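You operate a simulated robot arm through the tools that you are given. There is no shell and no other tool.

You run a simulated robot arm. Do the job below in one go: nothing can be reset, and whatever is moved stays where it is left.

## Task
Put the bolts and nuts in their bins and slide both bins back.
Fine: one bag in each; the bins go up to the black plates.

It is judged by the outcome, as a careful person would: the job done as asked, and still so three seconds after it is handed in. It fails if anything else is knocked over, pushed out of place, dropped, spilled or broken.

## Robot
A 7-joint arm with a two-finger parallel gripper, fixed in place. Base frame: the origin is at the foot of the arm, x ahead of it, y to its left, z up. Lengths are in mm, angles in rad, forces in N, time in s.
With the tool pointing down near the work surface it reaches from about 100 to 860 mm from the base axis. Its first joint turns from -2.897 to 2.897 rad. Payload 1.57 kg.
Tool frame: the origin (TCP) lies between the finger pads and is the grasp point; the fingertips stand 30 mm ahead of it; z points along the fingers, y is the line along which they close. Largest opening 80 mm; finger width 17, thickness 12; the body of the gripper, 40 by 82 mm, starts 80 mm behind the TCP.
Orientation is told as [roll, pitch, yaw] about the base's x, y, z axes, in that order, counted from this pose: with the fingers straight down and closing along the base's y, the tool's x points along the base's -x, its y along +y and its z along -z.

## Interface
- The arm moves only by the tool send_rows. Its argument "moves" is text: rows parted by semicolons, each of 7 numbers parted by spaces: the shift along the tool's x, y, z in mm, then the turn, a rotation vector about the tool's x, y, z in rad, then the gripper command, from -1 (shut) to 1 (fully open), values between in proportion. In form: dx dy dz rx ry rz jaw; .... A call has 1 to 20 rows; each row shifts and turns the commanded pose from where the row before left it, along the tool's axes as they then stand. A row lasts 0.2 s, in which the tool goes at most 50 mm and 0.15 rad; a call with a longer step from one row to the next is refused whole, and so is a gripper value outside its range. A pose out of reach is approached as far as the arm can. The call stops where the force on the tool passes 90 N (or 10 N more than at its start, if that is more) or the arm is blocked; 0.2 s more then pass. The fingers move at their own pace (about 153 mm/s each) and stop on an object; they squeeze with about 25 N. The grip force told is the motor's: it shows also when the fingers shut on nothing. Time passes only in rows, and 0.2 s behind the last, so rows that do not move let the fingers close. The reply holds the time, the measured pose of the TCP, the force on the tool along the base axes, the opening and the grip force, in the units named above and with some noise, with the torque about the TCP (base axes, N m) and any sound that the robot's microphone picked up.
- Cameras (640 x 400 px; columns grow to the right, rows downward): "scene" is fixed at [219.9, 499.9, 1536.2]; the picture's right is [-0.46, -0.89, 0.00], its down [-0.81, 0.42, -0.41] and it looks along [0.36, -0.19, -0.91] (base axes); focal length 214 px, centre (320, 200). "wrist" rides on the gripper at [72, -7, -122] in the tool frame; the picture's right is [0.09, 1.00, 0.00], its down [-0.84, 0.08, -0.54] and it looks along [-0.54, 0.05, 0.84] (tool axes); focal length 238 px, centre (320, 200). There is no depth. A picture from a camera that has moved, and an enlarged one, comes with that camera's place and axes in the base frame and with its lens.
- camera(camera): a new picture of that camera. The clock stands still meanwhile.
- zoom(camera, box): a new picture of the part [left, top, right, bottom] of that camera's present view, enlarged. The clock stands still meanwhile.
- finish_job(): hands the job in; it is judged then, once.

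Nothing tells you positions but the pictures and the camera data. Unless the task says otherwise, let go and move clear before handing in.

The tools are called after "Call:" as name(argument=value, ...) on one line, values as JSON. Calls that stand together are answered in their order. send_rows: Moves the arm, as the interface text tells. Its arguments: {"type":"object","properties":{"moves":{"type":"string"}},"required":["moves"]} The other tools are called the same way: camera (camera) takes a picture; zoom (camera, box) takes an enlarged picture of a part of a camera's view; finish_job () hands the job in.

At the start:

```text
clock: 0.0
position: [437.6, 223.2, 1248.5]
orientation: [0.0, 0.001, 0.0]
ft_force: [-0.2, -0.2, 0.0]
torque: [-0.03, 0.0, 0.0]
finger_gap: 80.0
grip_force: 0.1
```

scene: 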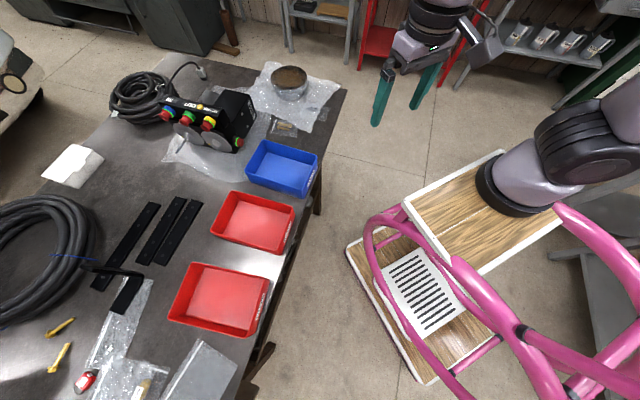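
wrist: 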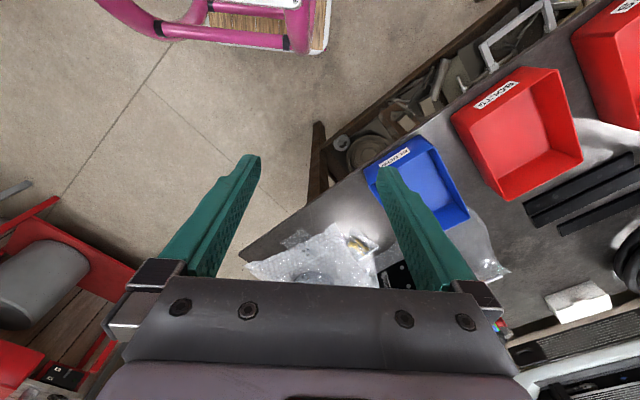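

I see a workbench with two red bins and one blue bin near its front edge, black plates behind them, and some bags and loose items. I'll look closer at the labels, bags and plates before moving.

Call:
zoom(camera="scene", box=[160, 100, 340, 220])

Call:
zoom(camera="scene", box=[80, 180, 300, 340])

Call:
zoom(camera="scene", box=[30, 270, 250, 400])

Call:
zoom(camera="wrist", box=[340, 0, 640, 200])

Call:
zoom(camera="wrist", box=[230, 180, 520, 340])

```text
3.33 times, centred on (250, 160) of scene
camera zoom: at [219.9, 499.9, 1536.2], right [-0.46, -0.89, 0.0], down [-0.81, 0.42, -0.41], along [0.36, -0.19, -0.91], focal length 715 px, centre (553, 333)
```

zoom: 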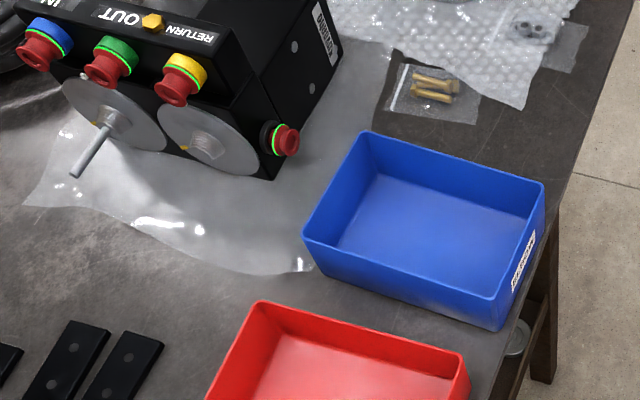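

```text
2.50 times, centred on (190, 260) of scene
camera zoom: at [219.9, 499.9, 1536.2], right [-0.46, -0.89, 0.0], down [-0.81, 0.42, -0.41], along [0.36, -0.19, -0.91], focal length 536 px, centre (645, 50)
```

zoom: 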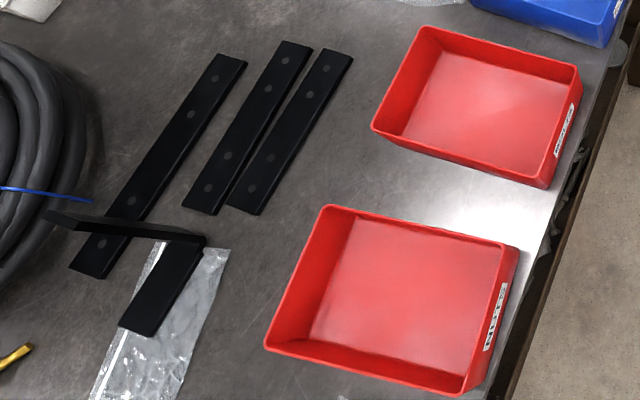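

```text
2.91 times, centred on (140, 335) of scene
camera zoom: at [219.9, 499.9, 1536.2], right [-0.46, -0.89, 0.0], down [-0.81, 0.42, -0.41], along [0.36, -0.19, -0.91], focal length 624 px, centre (844, -193)
```

zoom: 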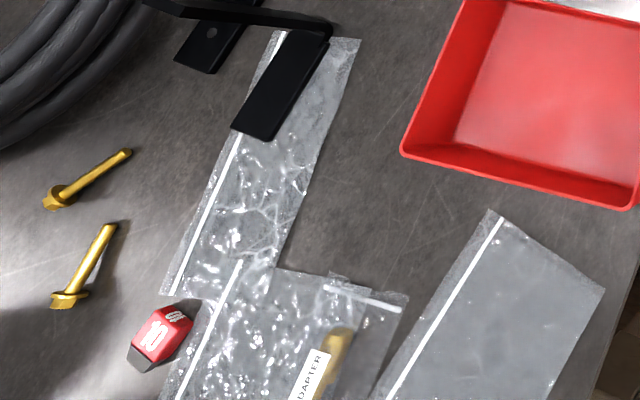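

```text
2.00 times, centred on (490, 100) of wrist
camera zoom: at [365.9, 218.1, 1371.8], right [-0.09, 1.0, 0.0], down [0.84, 0.08, 0.54], along [0.54, 0.05, -0.84], focal length 477 px, centre (-20, 400)
```

zoom: 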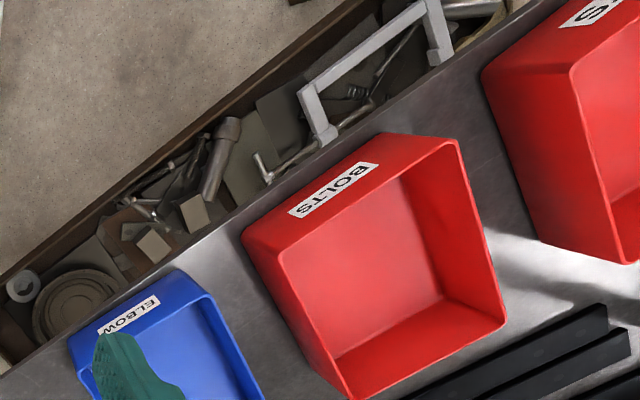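

```text
2.21 times, centred on (375, 260) of wrist
camera zoom: at [365.9, 218.1, 1371.8], right [-0.09, 1.0, 0.0], down [0.84, 0.08, 0.54], along [0.54, 0.05, -0.84], focal length 526 px, centre (199, 68)
```

zoom: 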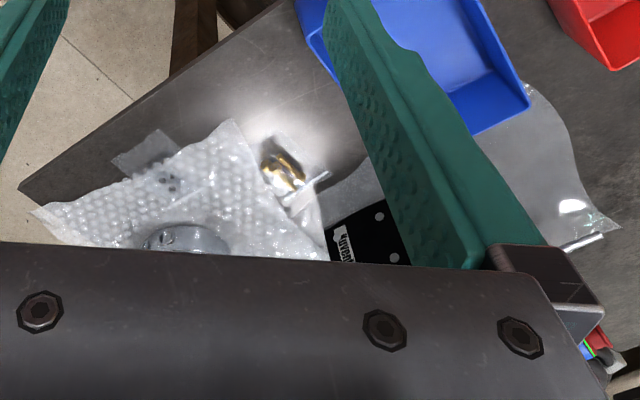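

The middle red bin reads BOLTS and the bottom one NUTS. The table top is about z≈935 and turned roughly 45° to the base. The bag of gold bolts is near (775, 354), with what looks like a nuts bag beside the bubble wrap near (800, 220). I'll move the wrist camera closer to the bags.

Call:
send_rows(moves="-38 23 19 0 0 0 1; -38 23 19 0 0 0 1; -38 23 19 0 0 0 1; -30 10 10 0 0 0 1; -20 5 10 0 0 0 1")

Call:
camera(camera="wrist")

Call:
camera(camera="scene")

```text
clock: 1.2
position: [600.5, 308.0, 1170.1]
orientation: [-0.001, 0.0, -0.001]
ft_force: [-0.4, -1.1, -0.7]
torque: [0.0, -0.03, 0.02]
finger_gap: 80.0
grip_force: 0.0
```

```text
taken
camera wrist: at [528.7, 302.3, 1294.0], right [-0.09, 1.0, 0.0], down [0.84, 0.08, 0.54], along [0.54, 0.05, -0.84], focal length 238 px, centre (320, 200)
```

wrist: 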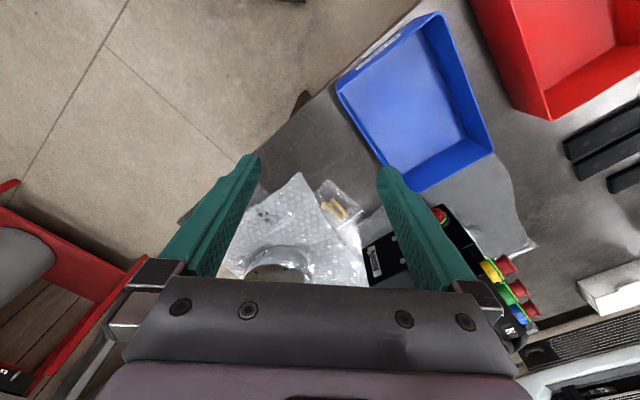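

```text
taken
```

scene: 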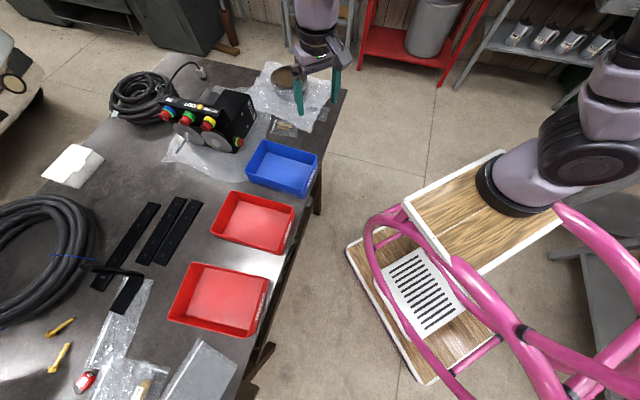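

Call:
zoom(camera="wrist", box=[210, 160, 400, 290])

Call:
zoom(camera="scene", box=[230, 50, 350, 140])

Call:
zoom(camera="wrist", box=[320, 0, 640, 200])

```text
3.08 times, centred on (305, 225) of wrist
camera zoom: at [528.7, 302.3, 1294.0], right [-0.09, 1.0, 0.0], down [0.84, 0.08, 0.54], along [0.54, 0.05, -0.84], focal length 733 px, centre (366, 123)
```

zoom: 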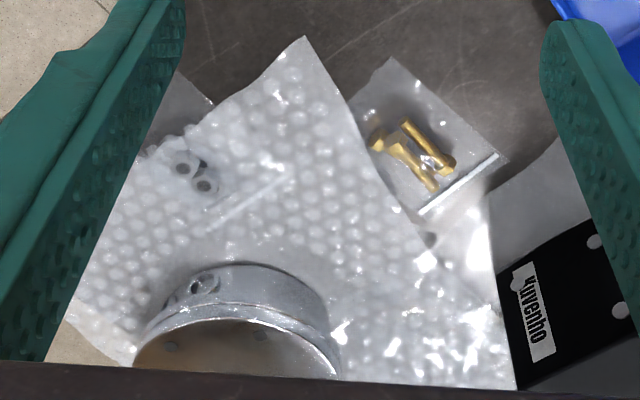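

```text
4.44 times, centred on (290, 95) of scene
camera zoom: at [219.9, 499.9, 1536.2], right [-0.46, -0.89, 0.0], down [-0.81, 0.42, -0.41], along [0.36, -0.19, -0.91], focal length 953 px, centre (453, 667)
```

zoom: 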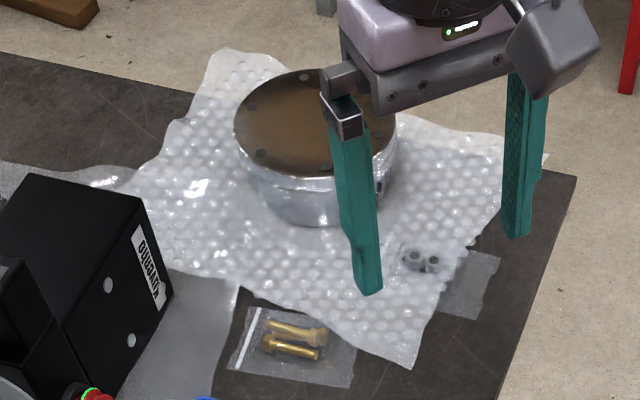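

```text
2.00 times, centred on (480, 100) of wrist
camera zoom: at [528.7, 302.3, 1294.0], right [-0.09, 1.0, 0.0], down [0.84, 0.08, 0.54], along [0.54, 0.05, -0.84], focal length 477 px, centre (0, 400)
```

zoom: 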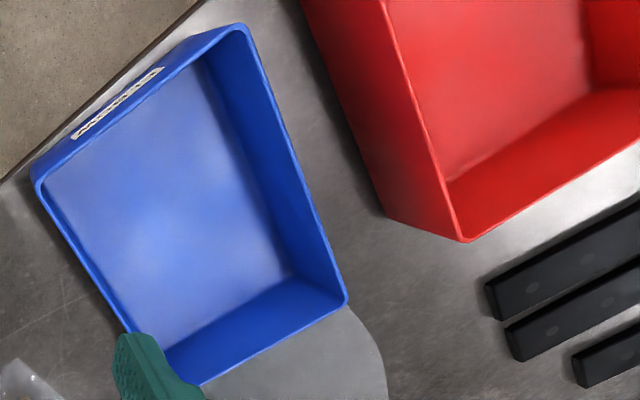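

Zooming gives real detail, so I'll check from here whether the nuts bag lies above or under the bubble wrap.

Call:
zoom(camera="wrist", box=[235, 170, 315, 245])

Call:
zoom(camera="scene", box=[295, 85, 335, 115])

Call:
zoom(camera="scene", box=[265, 105, 315, 140])

Call:
zoom(camera="wrist", box=[305, 170, 385, 235])

```text
5.33 times, centred on (275, 208) of wrist
camera zoom: at [528.7, 302.3, 1294.0], right [-0.09, 1.0, 0.0], down [0.84, 0.08, 0.54], along [0.54, 0.05, -0.84], focal length 1271 px, centre (560, 160)
```

zoom: 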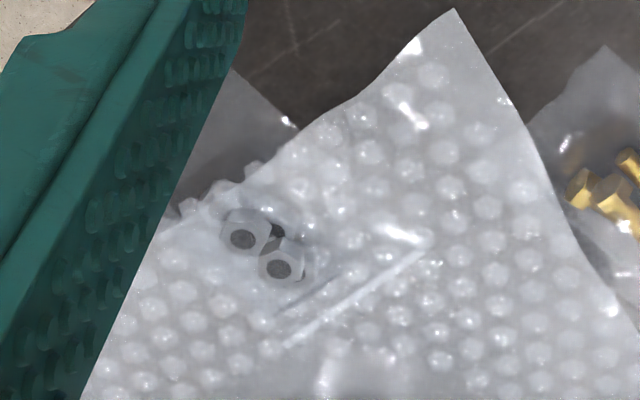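

```text
13.33 times, centred on (315, 100) of scene
camera zoom: at [219.9, 499.9, 1536.2], right [-0.46, -0.89, 0.0], down [-0.81, 0.42, -0.41], along [0.36, -0.19, -0.91], focal length 2860 px, centre (387, 1533)
```

zoom: 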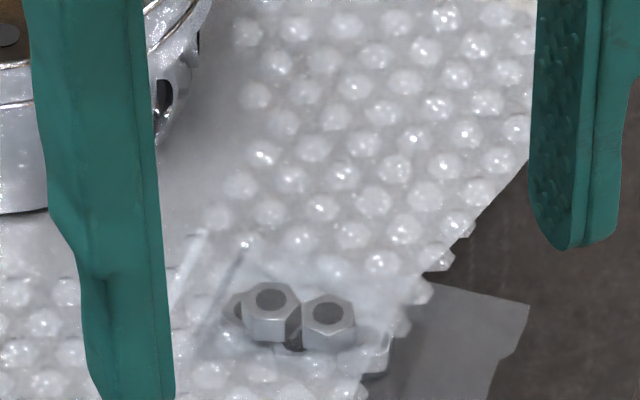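

```text
11.43 times, centred on (290, 122) of scene
camera zoom: at [219.9, 499.9, 1536.2], right [-0.46, -0.89, 0.0], down [-0.81, 0.42, -0.41], along [0.36, -0.19, -0.91], focal length 2451 px, centre (663, 1086)
```

zoom: 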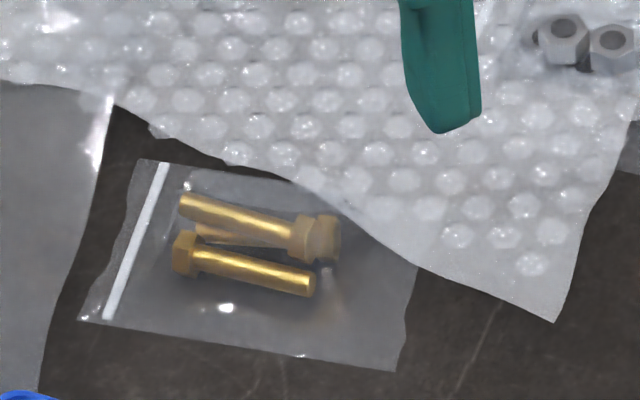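

```text
6.15 times, centred on (345, 202) of wrist
camera zoom: at [528.7, 302.3, 1294.0], right [-0.09, 1.0, 0.0], down [0.84, 0.08, 0.54], along [0.54, 0.05, -0.84], focal length 1467 px, centre (166, 185)
```

zoom: 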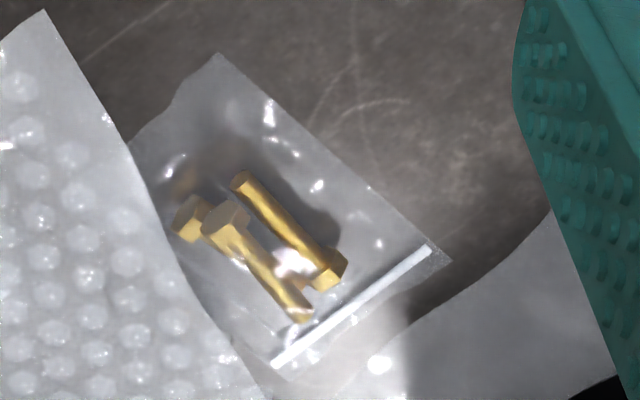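

The bolts bag lies on the table with one corner tucked under the bubble wrap. The nuts bag lies on top of the wrap near (797, 225). I'll turn the gripper about 0.8 rad to match the table and take a closer look before picking.

Call:
send_rows(moves="0 0 0 0 0 -0.134 1; 0 0 0 0 0 -0.134 1; 0 0 0 0 0 -0.134 1; 0 0 0 0 0 -0.134 1; 0 0 0 0 0 -0.134 1; 0 0 0 0 0 -0.13 1; -15 -34 23 0 0 0 1; -15 -34 23 0 0 0 1; -16 -35 24 0 0 0 1; 0 0 0 0 0 0 1")

Call:
camera(camera="wrist")

Call:
camera(camera="scene")

```text
clock: 3.4
position: [707.9, 266.6, 1098.8]
orientation: [0.001, 0.001, 0.802]
ft_force: [-0.1, -0.4, 0.3]
torque: [-0.02, -0.03, 0.0]
finger_gap: 80.0
grip_force: 0.1
```

```text
taken
camera wrist: at [663.3, 212.0, 1223.5], right [-0.78, 0.63, 0.0], down [0.53, 0.65, 0.54], along [0.34, 0.42, -0.84], focal length 238 px, centre (320, 200)
```

wrist: 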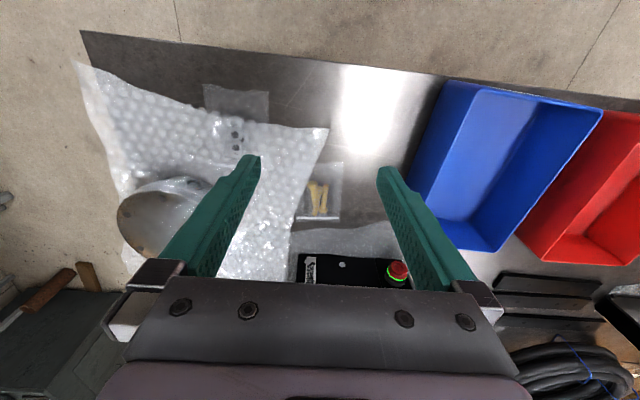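

```text
taken
```

scene: 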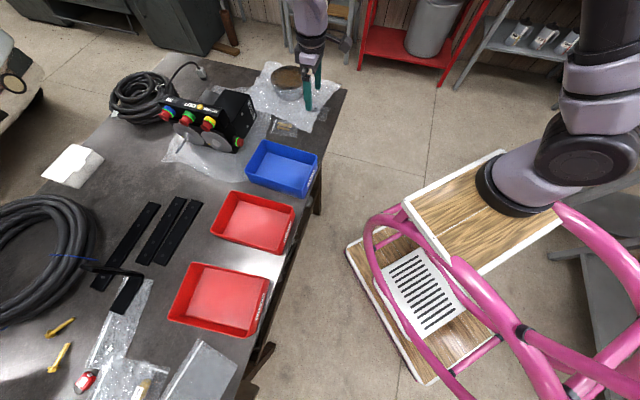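

Call:
zoom(camera="wrist", box=[280, 150, 370, 230])

Call:
zoom(camera="wrist", box=[190, 70, 310, 160])

Call:
zoom(camera="wrist", box=[70, 50, 350, 290])

```text
5.00 times, centred on (325, 190) of wrist
camera zoom: at [663.3, 212.0, 1223.5], right [-0.78, 0.63, 0.0], down [0.53, 0.65, 0.54], along [0.34, 0.42, -0.84], focal length 1192 px, centre (295, 250)
```

zoom: 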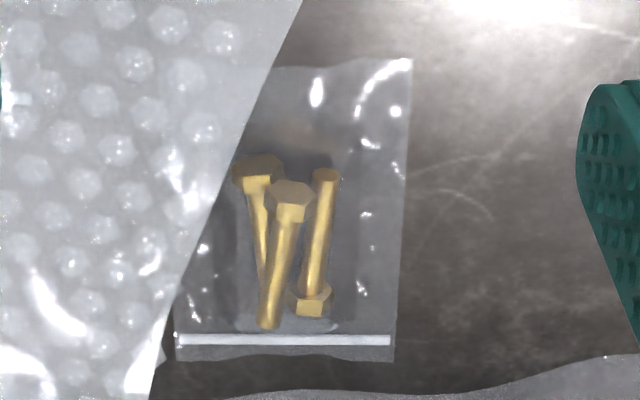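

```text
4.44 times, centred on (250, 115) of wrist
camera zoom: at [663.3, 212.0, 1223.5], right [-0.78, 0.63, 0.0], down [0.53, 0.65, 0.54], along [0.34, 0.42, -0.84], focal length 1059 px, centre (631, 578)
```

zoom: 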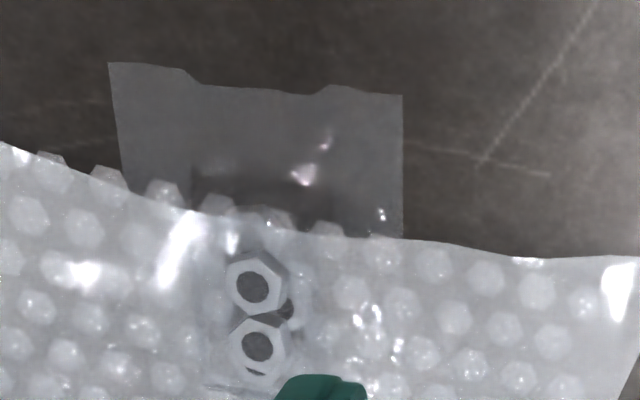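

```text
1.67 times, centred on (210, 170) of wrist
camera zoom: at [663.3, 212.0, 1223.5], right [-0.78, 0.63, 0.0], down [0.53, 0.65, 0.54], along [0.34, 0.42, -0.84], focal length 397 px, centre (503, 250)
```

zoom: 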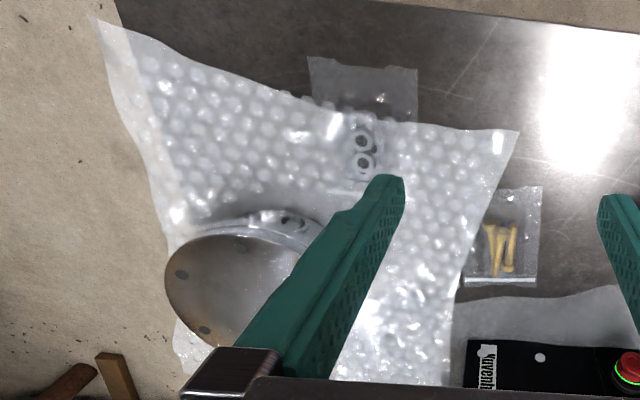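

Both views agree that the table top is at z≈926. The nuts cluster is at about (800, 225) with tops near z≈945, and the bolts cluster is at about (783, 355). I'll take the nuts bag first since it sits on top of the wrap, hovering above it before going down.

Call:
send_rows(moves="-12 -32 0 0 0 0 1; -12 -32 0 0 0 0 1; -11 -31 0 0 0 0 1; 0 0 30 0 0 0 1; 0 0 30 0 0 0 1; 0 0 30 0 0 0 1; 0 0 0 0 0 0 1")

Call:
camera(camera="wrist")

Call:
zoom(camera="scene", box=[250, 50, 360, 130])

```text
clock: 5.0
position: [801.4, 226.8, 1011.4]
orientation: [-0.001, 0.0, 0.802]
ft_force: [0.2, -0.5, 0.1]
torque: [0.01, 0.0, 0.01]
finger_gap: 80.0
grip_force: 0.1
```

```text
taken
camera wrist: at [755.8, 172.4, 1134.8], right [-0.78, 0.63, 0.0], down [0.53, 0.65, 0.54], along [0.34, 0.42, -0.84], focal length 238 px, centre (320, 200)
```

wrist: 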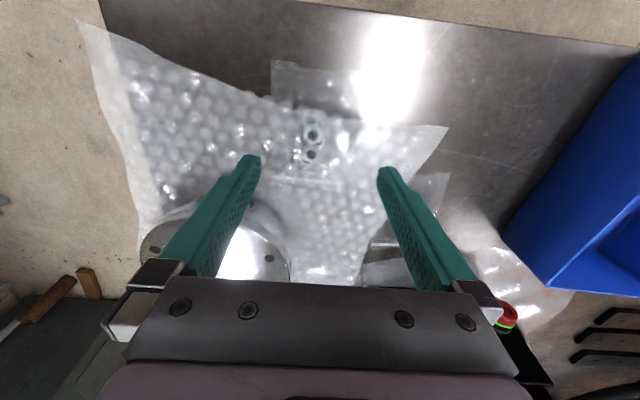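

```text
5.00 times, centred on (305, 90) of scene
camera zoom: at [219.9, 499.9, 1536.2], right [-0.46, -0.89, 0.0], down [-0.81, 0.42, -0.41], along [0.36, -0.19, -0.91], focal length 1072 px, centre (395, 750)
```

zoom: 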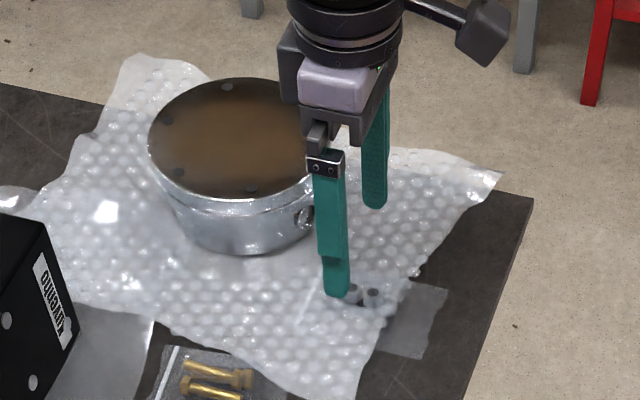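

Call:
zoom(camera="wrist", box=[240, 50, 400, 200])

Call:
zoom(camera="scene", box=[305, 95, 345, 125])

```text
2.67 times, centred on (320, 125) of wrist
camera zoom: at [755.8, 172.4, 1134.8], right [-0.78, 0.63, 0.0], down [0.53, 0.65, 0.54], along [0.34, 0.42, -0.84], focal length 636 px, centre (320, 400)
```

zoom: 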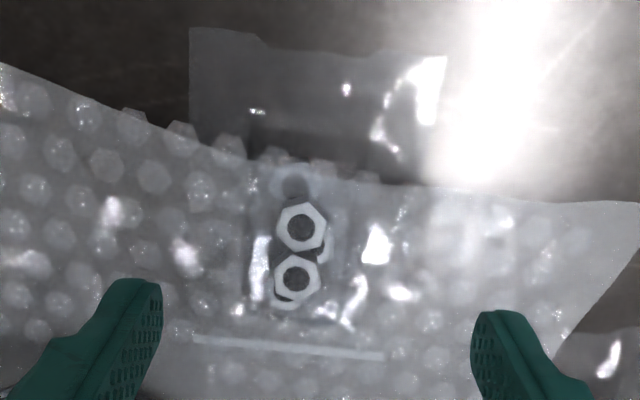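

```text
13.33 times, centred on (325, 110) of scene
camera zoom: at [219.9, 499.9, 1536.2], right [-0.46, -0.89, 0.0], down [-0.81, 0.42, -0.41], along [0.36, -0.19, -0.91], focal length 2860 px, centre (253, 1400)
```

zoom: 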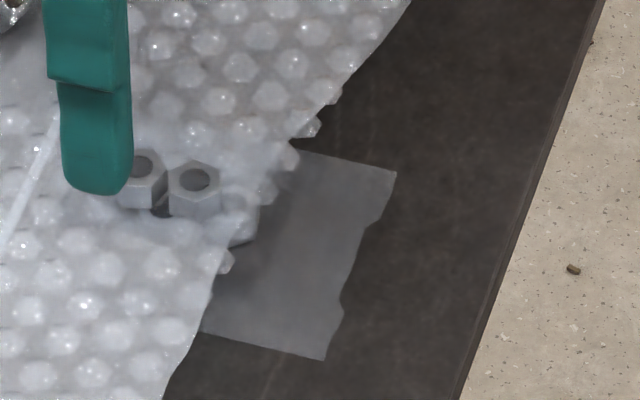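

The nuts sit in a small pile poking up through or over the wrap. I'll recentre slightly and go down in small steps, watching the force.

Call:
send_rows(moves="6 -3.5 0 0 0 0 1; 0 0 20 0 0 0 1; 0 0 16 0 0 0 1; 0 0 6 0 0 0 1; 0 0 0 0 0 0 1")

Call:
camera(camera="wrist")

Call:
zoom(camera="scene", box=[290, 80, 350, 125])

```text
clock: 6.2
position: [798.7, 220.3, 969.4]
orientation: [0.002, 0.0, 0.801]
ft_force: [-0.4, 0.0, -0.7]
torque: [0.0, 0.01, -0.03]
finger_gap: 80.2
grip_force: 0.0
```

```text
taken
camera wrist: at [753.9, 166.3, 1092.5], right [-0.78, 0.63, 0.0], down [0.53, 0.65, 0.54], along [0.34, 0.42, -0.84], focal length 238 px, centre (320, 200)
```

wrist: 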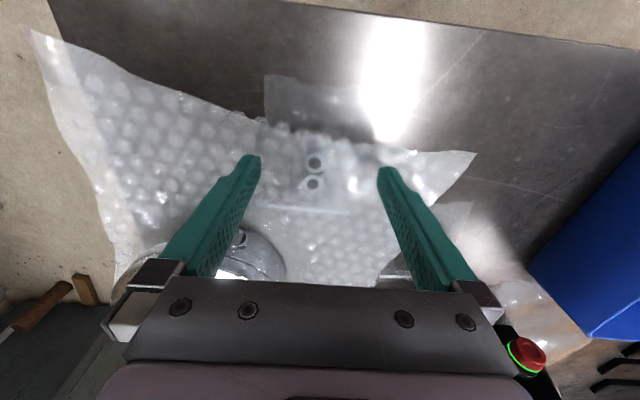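

```text
8.89 times, centred on (320, 102) of scene
camera zoom: at [219.9, 499.9, 1536.2], right [-0.46, -0.89, 0.0], down [-0.81, 0.42, -0.41], along [0.36, -0.19, -0.91], focal length 1906 px, centre (320, 1067)
```

zoom: 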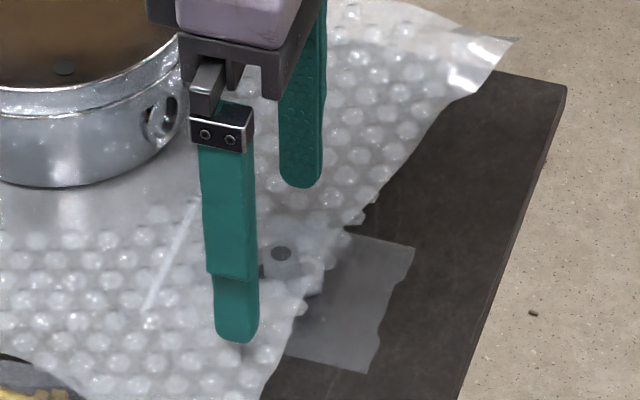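

Call:
send_rows(moves="0 -3 0 0 0 0 1; 0 0 4 0 0 0 1; 0 0 4 0 0 0 1; 0 0 0 0 0 0 1")

Call:
zoom(camera="wrist", box=[220, 80, 420, 230])

Call:
zoom(camera="scene", box=[290, 80, 350, 125])

```text
clock: 7.2
position: [799.6, 218.5, 961.4]
orientation: [0.0, 0.0, 0.8]
ft_force: [-0.1, -0.6, -0.2]
torque: [0.0, 0.04, -0.02]
finger_gap: 79.8
grip_force: 0.1
```

```text
2.67 times, centred on (320, 155) of wrist
camera zoom: at [754.8, 164.2, 1085.0], right [-0.78, 0.63, 0.0], down [0.53, 0.65, 0.54], along [0.34, 0.42, -0.84], focal length 636 px, centre (320, 320)
```

zoom: 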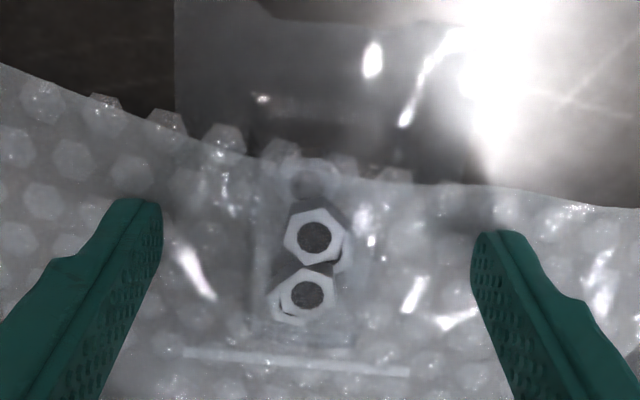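

```text
8.89 times, centred on (320, 102) of scene
camera zoom: at [219.9, 499.9, 1536.2], right [-0.46, -0.89, 0.0], down [-0.81, 0.42, -0.41], along [0.36, -0.19, -0.91], focal length 1906 px, centre (320, 1067)
```

zoom: 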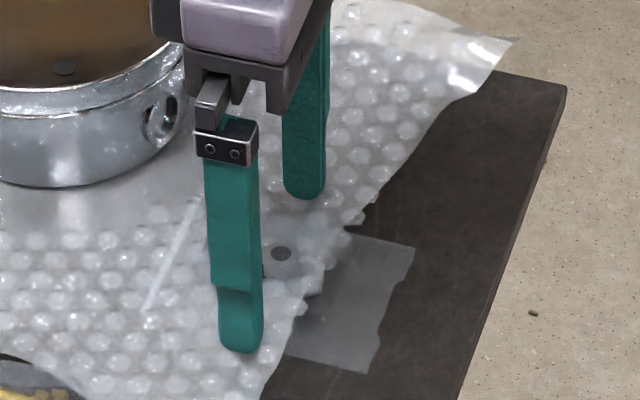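

Call:
send_rows(moves="0 0 0 0 0 0 0.4; 0 0 0 0 0 0 0; 0 0 0 0 0 0 -0.4; 0 0 0 0 0 0 -1; 0 0 0 0 0 0 -1; 0 0 0 0 0 0 -1")

Call:
zoom(camera="wrist", box=[220, 80, 420, 230])

Call:
zoom(camera="scene", box=[290, 80, 350, 125])

```text
clock: 8.6
position: [799.3, 220.2, 960.8]
orientation: [0.001, 0.001, 0.802]
ft_force: [-0.5, 0.2, 0.7]
torque: [-0.04, 0.04, -0.07]
finger_gap: 31.1
grip_force: 25.3
```

```text
2.67 times, centred on (320, 155) of wrist
camera zoom: at [754.8, 164.2, 1085.0], right [-0.78, 0.63, 0.0], down [0.53, 0.65, 0.54], along [0.34, 0.42, -0.84], focal length 636 px, centre (320, 320)
```

zoom: 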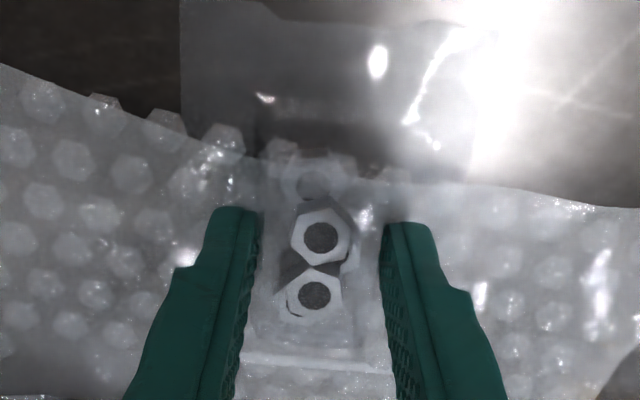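

```text
8.89 times, centred on (320, 102) of scene
camera zoom: at [219.9, 499.9, 1536.2], right [-0.46, -0.89, 0.0], down [-0.81, 0.42, -0.41], along [0.36, -0.19, -0.91], focal length 1906 px, centre (320, 1067)
```

zoom: 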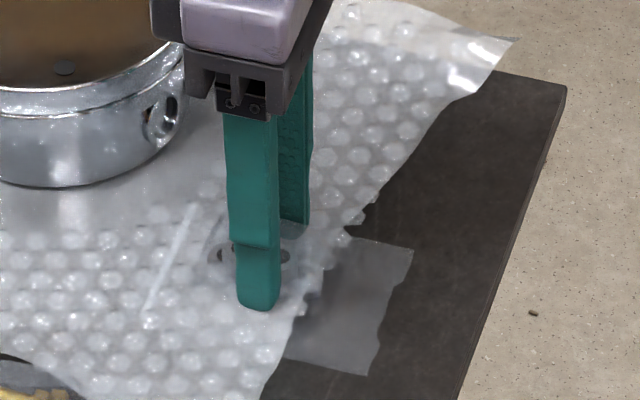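

The fingers stopped at 31 mm on the nuts lump with 25 N. I'll lift a little and check that the bag comes free without taking the wrap along.

Call:
send_rows(moves="0 0 -3 0 0 0 -1; 0 0 -4 0 0 0 -1; 0 0 -5 0 0 0 -1; 0 0 0 0 0 0 -1")

Call:
zoom(camera="wrist", box=[220, 80, 420, 230])

Call:
zoom(camera="scene", box=[260, 60, 350, 128])

```text
clock: 9.6
position: [800.8, 219.8, 973.5]
orientation: [0.0, 0.0, 0.8]
ft_force: [1.0, -0.4, -1.4]
torque: [0.01, -0.01, -0.01]
finger_gap: 31.0
grip_force: 25.5
```

```text
2.67 times, centred on (320, 155) of wrist
camera zoom: at [755.7, 164.5, 1096.8], right [-0.78, 0.63, 0.0], down [0.53, 0.65, 0.54], along [0.34, 0.42, -0.84], focal length 636 px, centre (320, 320)
```

zoom: 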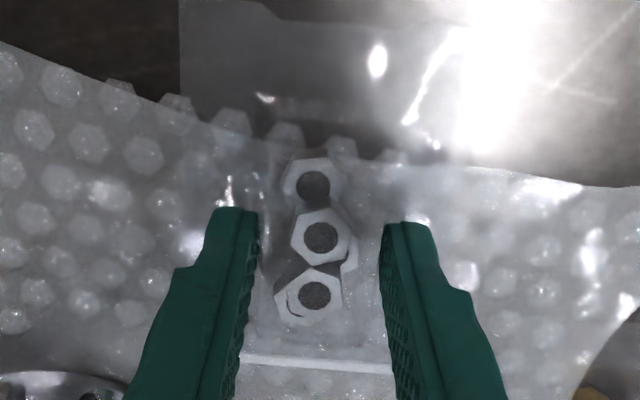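

```text
5.88 times, centred on (305, 94) of scene
camera zoom: at [219.9, 499.9, 1536.2], right [-0.46, -0.89, 0.0], down [-0.81, 0.42, -0.41], along [0.36, -0.19, -0.91], focal length 1262 px, centre (408, 824)
```

zoom: 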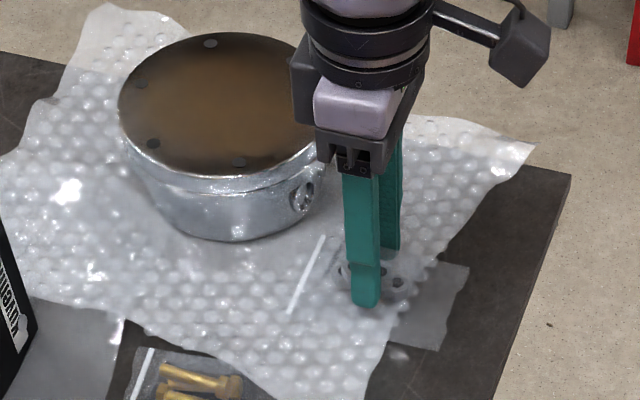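

The bag lifts cleanly and the wrap stays put. I'll raise it to travel height and check the hold.

Call:
send_rows(moves="0 0 -20 0 0 0 -1; 0 0 -30 0 0 0 -1; 0 0 -30 0 0 0 -1; 0 0 -30 0 0 0 -1; 0 0 -30 0 0 0 -1; 0 0 0 0 0 0 -1")

Call:
camera(camera="wrist")

Call:
zoom(camera="scene", box=[230, 30, 360, 128])

```text
clock: 11.0
position: [800.4, 219.8, 1113.9]
orientation: [0.001, 0.0, 0.802]
ft_force: [0.2, 0.0, -0.3]
torque: [0.0, 0.02, 0.02]
finger_gap: 31.0
grip_force: 24.9
```

```text
taken
camera wrist: at [756.5, 164.9, 1237.2], right [-0.78, 0.63, 0.0], down [0.53, 0.65, 0.54], along [0.34, 0.42, -0.84], focal length 238 px, centre (320, 200)
```

wrist: 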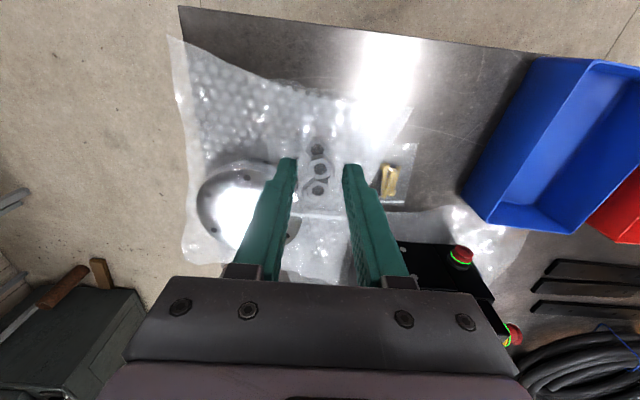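

```text
4.08 times, centred on (295, 79) of scene
camera zoom: at [219.9, 499.9, 1536.2], right [-0.46, -0.89, 0.0], down [-0.81, 0.42, -0.41], along [0.36, -0.19, -0.91], focal length 875 px, centre (422, 694)
```

zoom: 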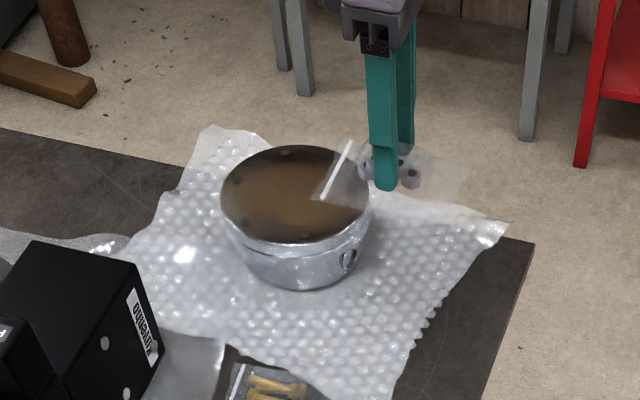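

The bag is held firmly. I'll carry it sideways, well above the blue and BOLTS bins, to above the NUTS bin.

Call:
send_rows(moves="0 45 -3 0 0 0 -1; 0 45 -3 0 0 0 -1; 0 45 -3 0 0 0 -1; 0 45 -3 0 0 0 -1; 0 45 -3 0 0 0 -1; 0 45 -3 0 0 0 -1; 0 45 -3 0 0 0 -1; 0 45 -3 0 0 0 -1; 0 45 -3 0 0 0 -1; 0 45 -3 0 0 0 -1; 0 45 0 0 0 0 -1; 0 45 0 0 0 0 -1; 0 45 0 0 0 0 -1; 0 45 0 0 0 0 -1; 0 45 0 0 0 0 -1; 0 0 0 0 0 0 -1")

Call:
camera(camera="wrist")

Call:
camera(camera="scene")

```text
clock: 14.4
position: [316.5, 689.2, 1141.3]
orientation: [0.0, 0.0, 0.801]
ft_force: [0.8, -0.4, -0.3]
torque: [0.0, 0.0, -0.01]
finger_gap: 31.3
grip_force: 25.1
```

```text
taken
camera wrist: at [270.5, 632.9, 1265.4], right [-0.78, 0.63, 0.0], down [0.53, 0.66, 0.54], along [0.34, 0.42, -0.84], focal length 238 px, centre (320, 200)
```

wrist: 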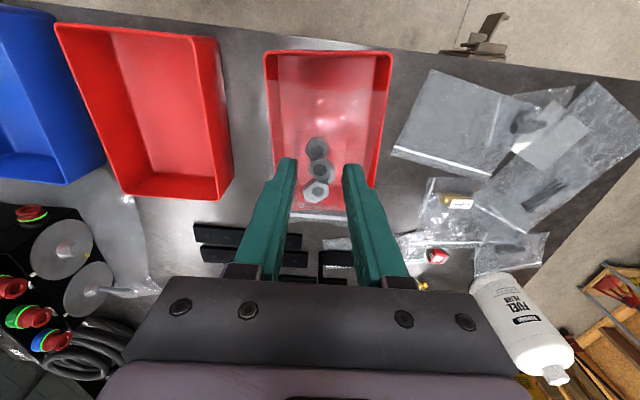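

```text
taken
```

scene: 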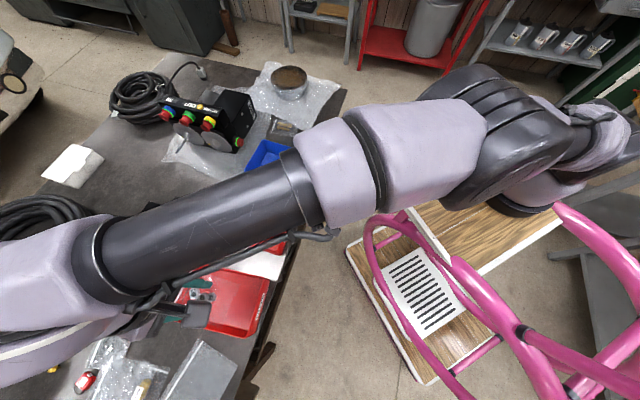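

Call:
zoom(camera="wrist", box=[370, 60, 640, 290])

Call:
zoom(camera="wrist", box=[180, 30, 420, 180])

Call:
zoom(camera="wrist", box=[180, 160, 500, 300])

```text
1.74 times, centred on (505, 175) of wrist
camera zoom: at [270.5, 632.9, 1265.4], right [-0.78, 0.63, 0.0], down [0.53, 0.66, 0.54], along [0.34, 0.42, -0.84], focal length 414 px, centre (-2, 244)
```

zoom: 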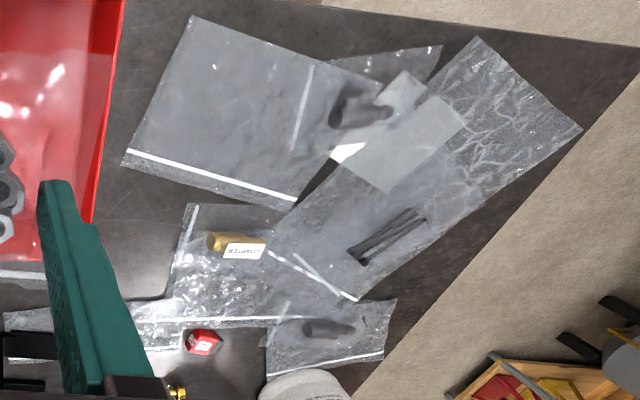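

```text
2.67 times, centred on (300, 105) of wrist
camera zoom: at [270.5, 632.9, 1265.4], right [-0.78, 0.63, 0.0], down [0.53, 0.66, 0.54], along [0.34, 0.42, -0.84], focal length 636 px, centre (373, 453)
```

zoom: 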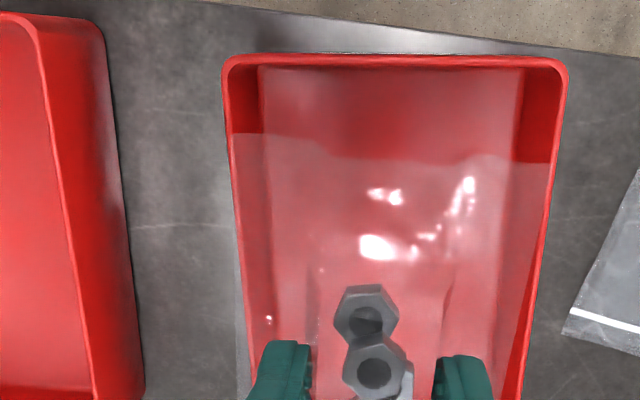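

```text
2.00 times, centred on (340, 230) of wrist
camera zoom: at [270.5, 632.9, 1265.4], right [-0.78, 0.63, 0.0], down [0.53, 0.66, 0.54], along [0.34, 0.42, -0.84], focal length 477 px, centre (280, 140)
```

zoom: 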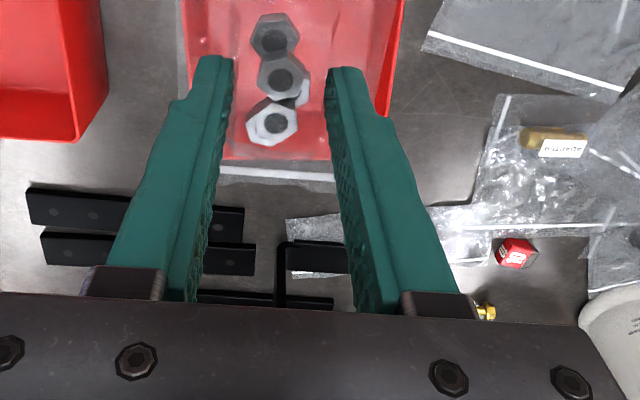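

The NUTS bin centre is at about (325, 713), turned roughly 5° from the plates. I'll line the gripper up with it and go down partway with the nuts bag.

Call:
send_rows(moves="0 0 0 0 0 -0.08 -1; -20.8 9.4 0 0 0 0 -1; 0 0 35 0 0 0 -1; 0 0 35 0 0 0 -1; 0 0 30 0 0 0 -1; 0 0 0 0 0 0 -1")

Call:
camera(camera="wrist")

Call:
zoom(camera="scene", box=[140, 240, 300, 350])

```text
clock: 15.8
position: [317.4, 699.8, 1043.9]
orientation: [0.0, 0.002, 0.881]
ft_force: [-0.1, 0.4, -1.0]
torque: [0.01, -0.01, -0.02]
finger_gap: 31.2
grip_force: 24.5
out of reach, approached as far as the arm can: row 2
```

```text
taken
camera wrist: at [277.7, 641.2, 1168.2], right [-0.83, 0.56, 0.0], down [0.47, 0.69, 0.54], along [0.3, 0.45, -0.84], focal length 238 px, centre (320, 200)
```

wrist: 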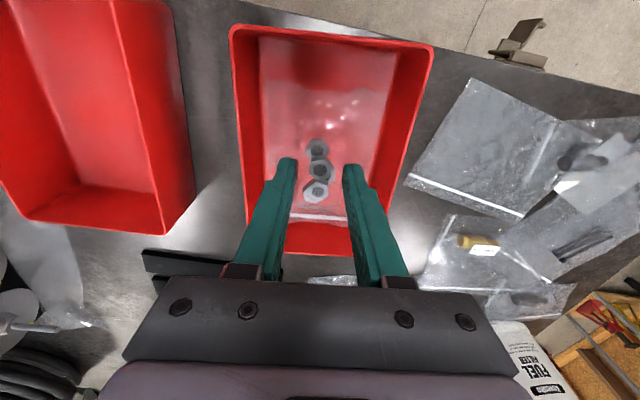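

```text
3.64 times, centred on (220, 295) of scene
camera zoom: at [219.9, 499.9, 1536.2], right [-0.46, -0.89, 0.0], down [-0.81, 0.42, -0.41], along [0.36, -0.19, -0.91], focal length 780 px, centre (684, -146)
```

zoom: 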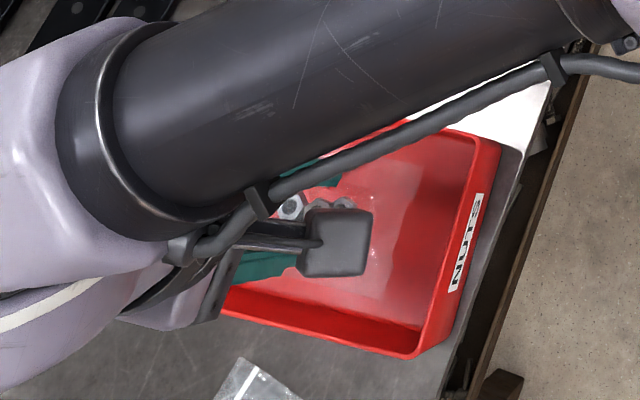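

Call:
send_rows(moves="-6 1 25 0 0 0 -1; -6 0 20 0 0 0 -1; 0 0 0 0 0 0 -1")

Call:
camera(camera="wrist")

```text
clock: 16.6
position: [324.4, 710.0, 1000.9]
orientation: [0.0, 0.0, 0.882]
ft_force: [-0.2, 0.4, -0.4]
torque: [-0.02, 0.02, -0.02]
finger_gap: 31.1
grip_force: 25.2
```

```text
taken
camera wrist: at [284.5, 650.9, 1122.5], right [-0.83, 0.56, 0.0], down [0.47, 0.69, 0.54], along [0.31, 0.45, -0.84], focal length 238 px, centre (320, 200)
```

wrist: 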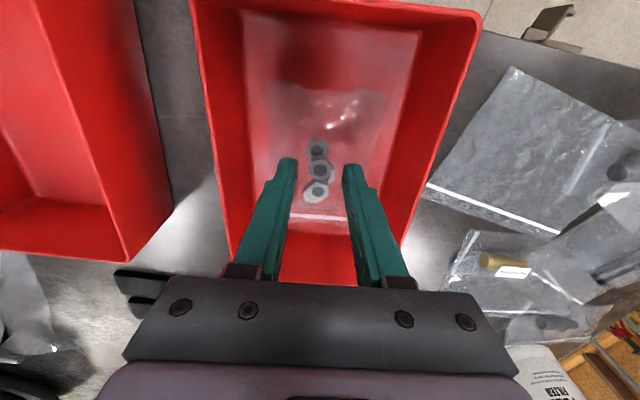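

Call:
send_rows(moves="0 1 15 0 0 0 -1; 0 1 12 0 0 0 -1; 0 0 4 0 0 0 -1; 0 0 0 0 0 0 -1")

Call:
zoom(camera="wrist", box=[200, 0, 500, 290])

```text
clock: 17.6
position: [322.6, 710.0, 968.0]
orientation: [0.0, -0.001, 0.882]
ft_force: [-0.1, -0.2, -0.6]
torque: [0.0, 0.01, 0.01]
finger_gap: 31.2
grip_force: 25.2
```

```text
1.38 times, centred on (350, 145) of wrist
camera zoom: at [282.7, 652.4, 1091.4], right [-0.83, 0.56, 0.0], down [0.47, 0.69, 0.54], along [0.3, 0.45, -0.84], focal length 329 px, centre (279, 276)
```

zoom: 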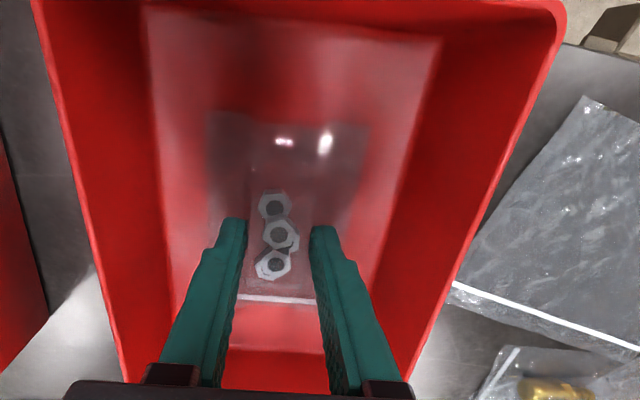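

Call:
send_rows(moves="0 0 2 0 0 0 -1; 0 0 1.5 0 0 0 -1; 0 0 0 0 0 0 -1")

```text
clock: 18.4
position: [323.0, 710.4, 965.0]
orientation: [0.002, -0.002, 0.88]
ft_force: [-0.2, -1.9, 12.0]
torque: [-0.31, 0.12, -0.04]
finger_gap: 31.2
grip_force: 24.9
```

The bag has just touched the bin floor. I'll open the fingers partway and lift straight out.

Call:
send_rows(moves="0 0 -1 0 0 0 -1; 0 0 0 0 0 0 -0.1; 0 0 0 0 0 0 0.1; 0 0 0 0 0 0 0.25; 0 0 0 0 0 0 0.25; 0 0 -15 0 0 0 0.25; 0 0 -30 0 0 0 0.25; 5 0 -35 0 0 0 0.25; 5 0 -35 0 0 0 0.25; 0 0 0 0 0 0 0.25")

Call:
camera(camera="wrist")

```text
clock: 20.6
position: [315.2, 702.6, 1080.5]
orientation: [-0.001, 0.0, 0.882]
ft_force: [1.3, -0.4, 0.3]
torque: [-0.03, 0.0, 0.0]
finger_gap: 50.1
grip_force: 0.1
```

```text
taken
camera wrist: at [276.0, 644.2, 1204.2], right [-0.83, 0.56, 0.0], down [0.47, 0.69, 0.54], along [0.3, 0.45, -0.84], focal length 238 px, centre (320, 200)
```

wrist: 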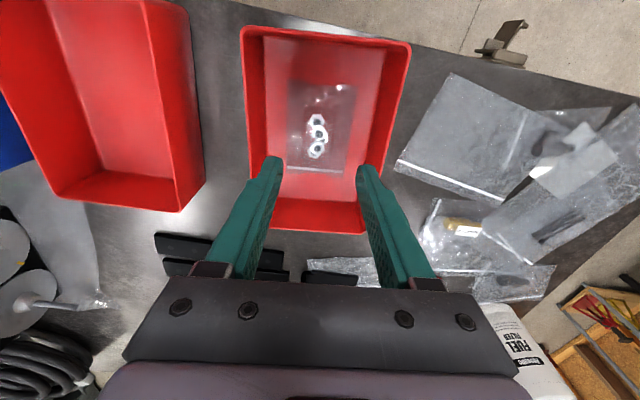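

The nuts bag lies in the NUTS bin. While I'm here I'll measure the bin's back and the black plates.

Call:
zoom(camera="wrist", box=[140, 190, 420, 300])

Call:
zoom(camera="scene", box=[80, 180, 300, 340])

```text
2.29 times, centred on (280, 245) of wrist
camera zoom: at [276.0, 644.2, 1204.2], right [-0.83, 0.56, 0.0], down [0.47, 0.69, 0.54], along [0.3, 0.45, -0.84], focal length 545 px, centre (411, 97)
```

zoom: 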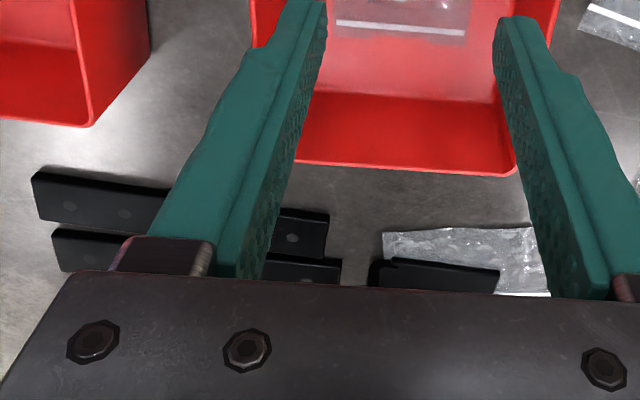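

```text
2.50 times, centred on (190, 260) of scene
camera zoom: at [219.9, 499.9, 1536.2], right [-0.46, -0.89, 0.0], down [-0.81, 0.42, -0.41], along [0.36, -0.19, -0.91], focal length 536 px, centre (645, 50)
```

zoom: 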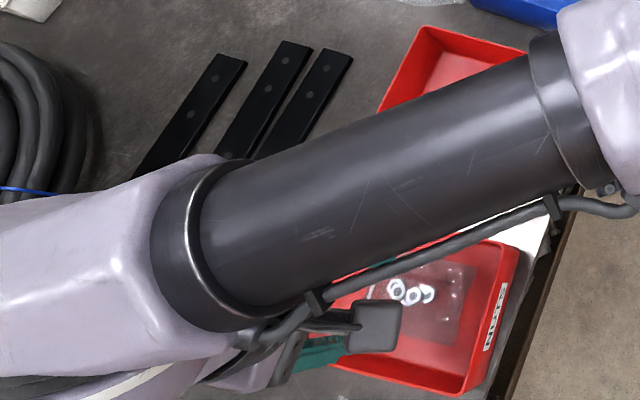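

Now I'll go back for the bolts bag. It is turned about 0.88 rad, the same as the gripper's present yaw, with its centre at about (776, 348).

Call:
send_rows(moves="0 -20 -20 0 0 0 0.25; 0 -44 -10 0 0 0 1; -1.5 -44 0 0 0 0 1; -1.5 -44 0 0 0 0 1; -1.5 -44 0 0 0 0 1; -1.5 -44 0 0 0 0 1; -1.5 -44 0 0 0 0 1; -1.5 -44 0 0 0 0 1; -1.5 -44 0 0 0 0 1; -1.5 -44 0 0 0 0 1; -1.5 -44 0 0 0 0 1; -1.5 -44 0 0 0 0 1; 0 -44 0 0 0 0 1; 0 -33 0 0 0 0 1; 0 0 0 0 0 0 1")

Call:
camera(camera="wrist")

Call:
camera(camera="scene")

```text
clock: 23.8
position: [775.2, 345.8, 1109.1]
orientation: [-0.001, -0.001, 0.881]
ft_force: [0.3, 0.0, -0.3]
torque: [0.0, 0.04, 0.03]
finger_gap: 80.2
grip_force: 0.0
```

```text
taken
camera wrist: at [734.5, 287.0, 1233.8], right [-0.83, 0.56, 0.0], down [0.47, 0.69, 0.54], along [0.31, 0.45, -0.84], focal length 238 px, centre (320, 200)
```

wrist: 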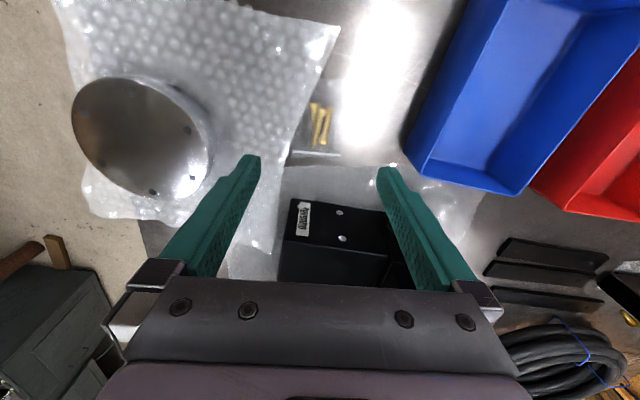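

```text
taken
```

scene: 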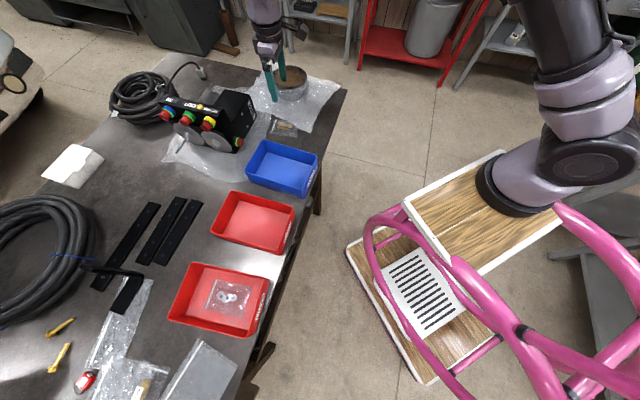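

Call:
zoom(camera="wrist", box=[280, 70, 380, 170])

```text
4.00 times, centred on (330, 120) of wrist
camera zoom: at [734.5, 287.0, 1233.8], right [-0.83, 0.56, 0.0], down [0.47, 0.69, 0.54], along [0.31, 0.45, -0.84], focal length 953 px, centre (280, 520)
```

zoom: 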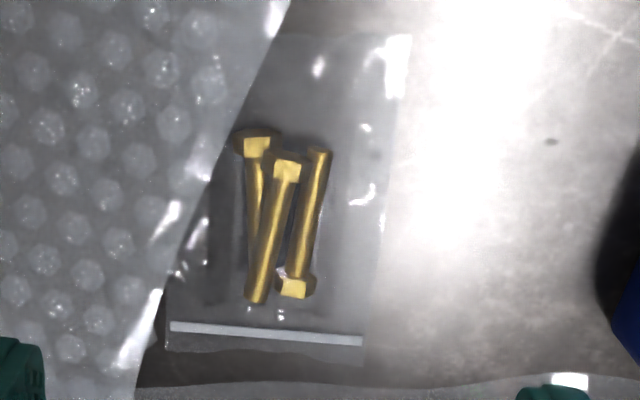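

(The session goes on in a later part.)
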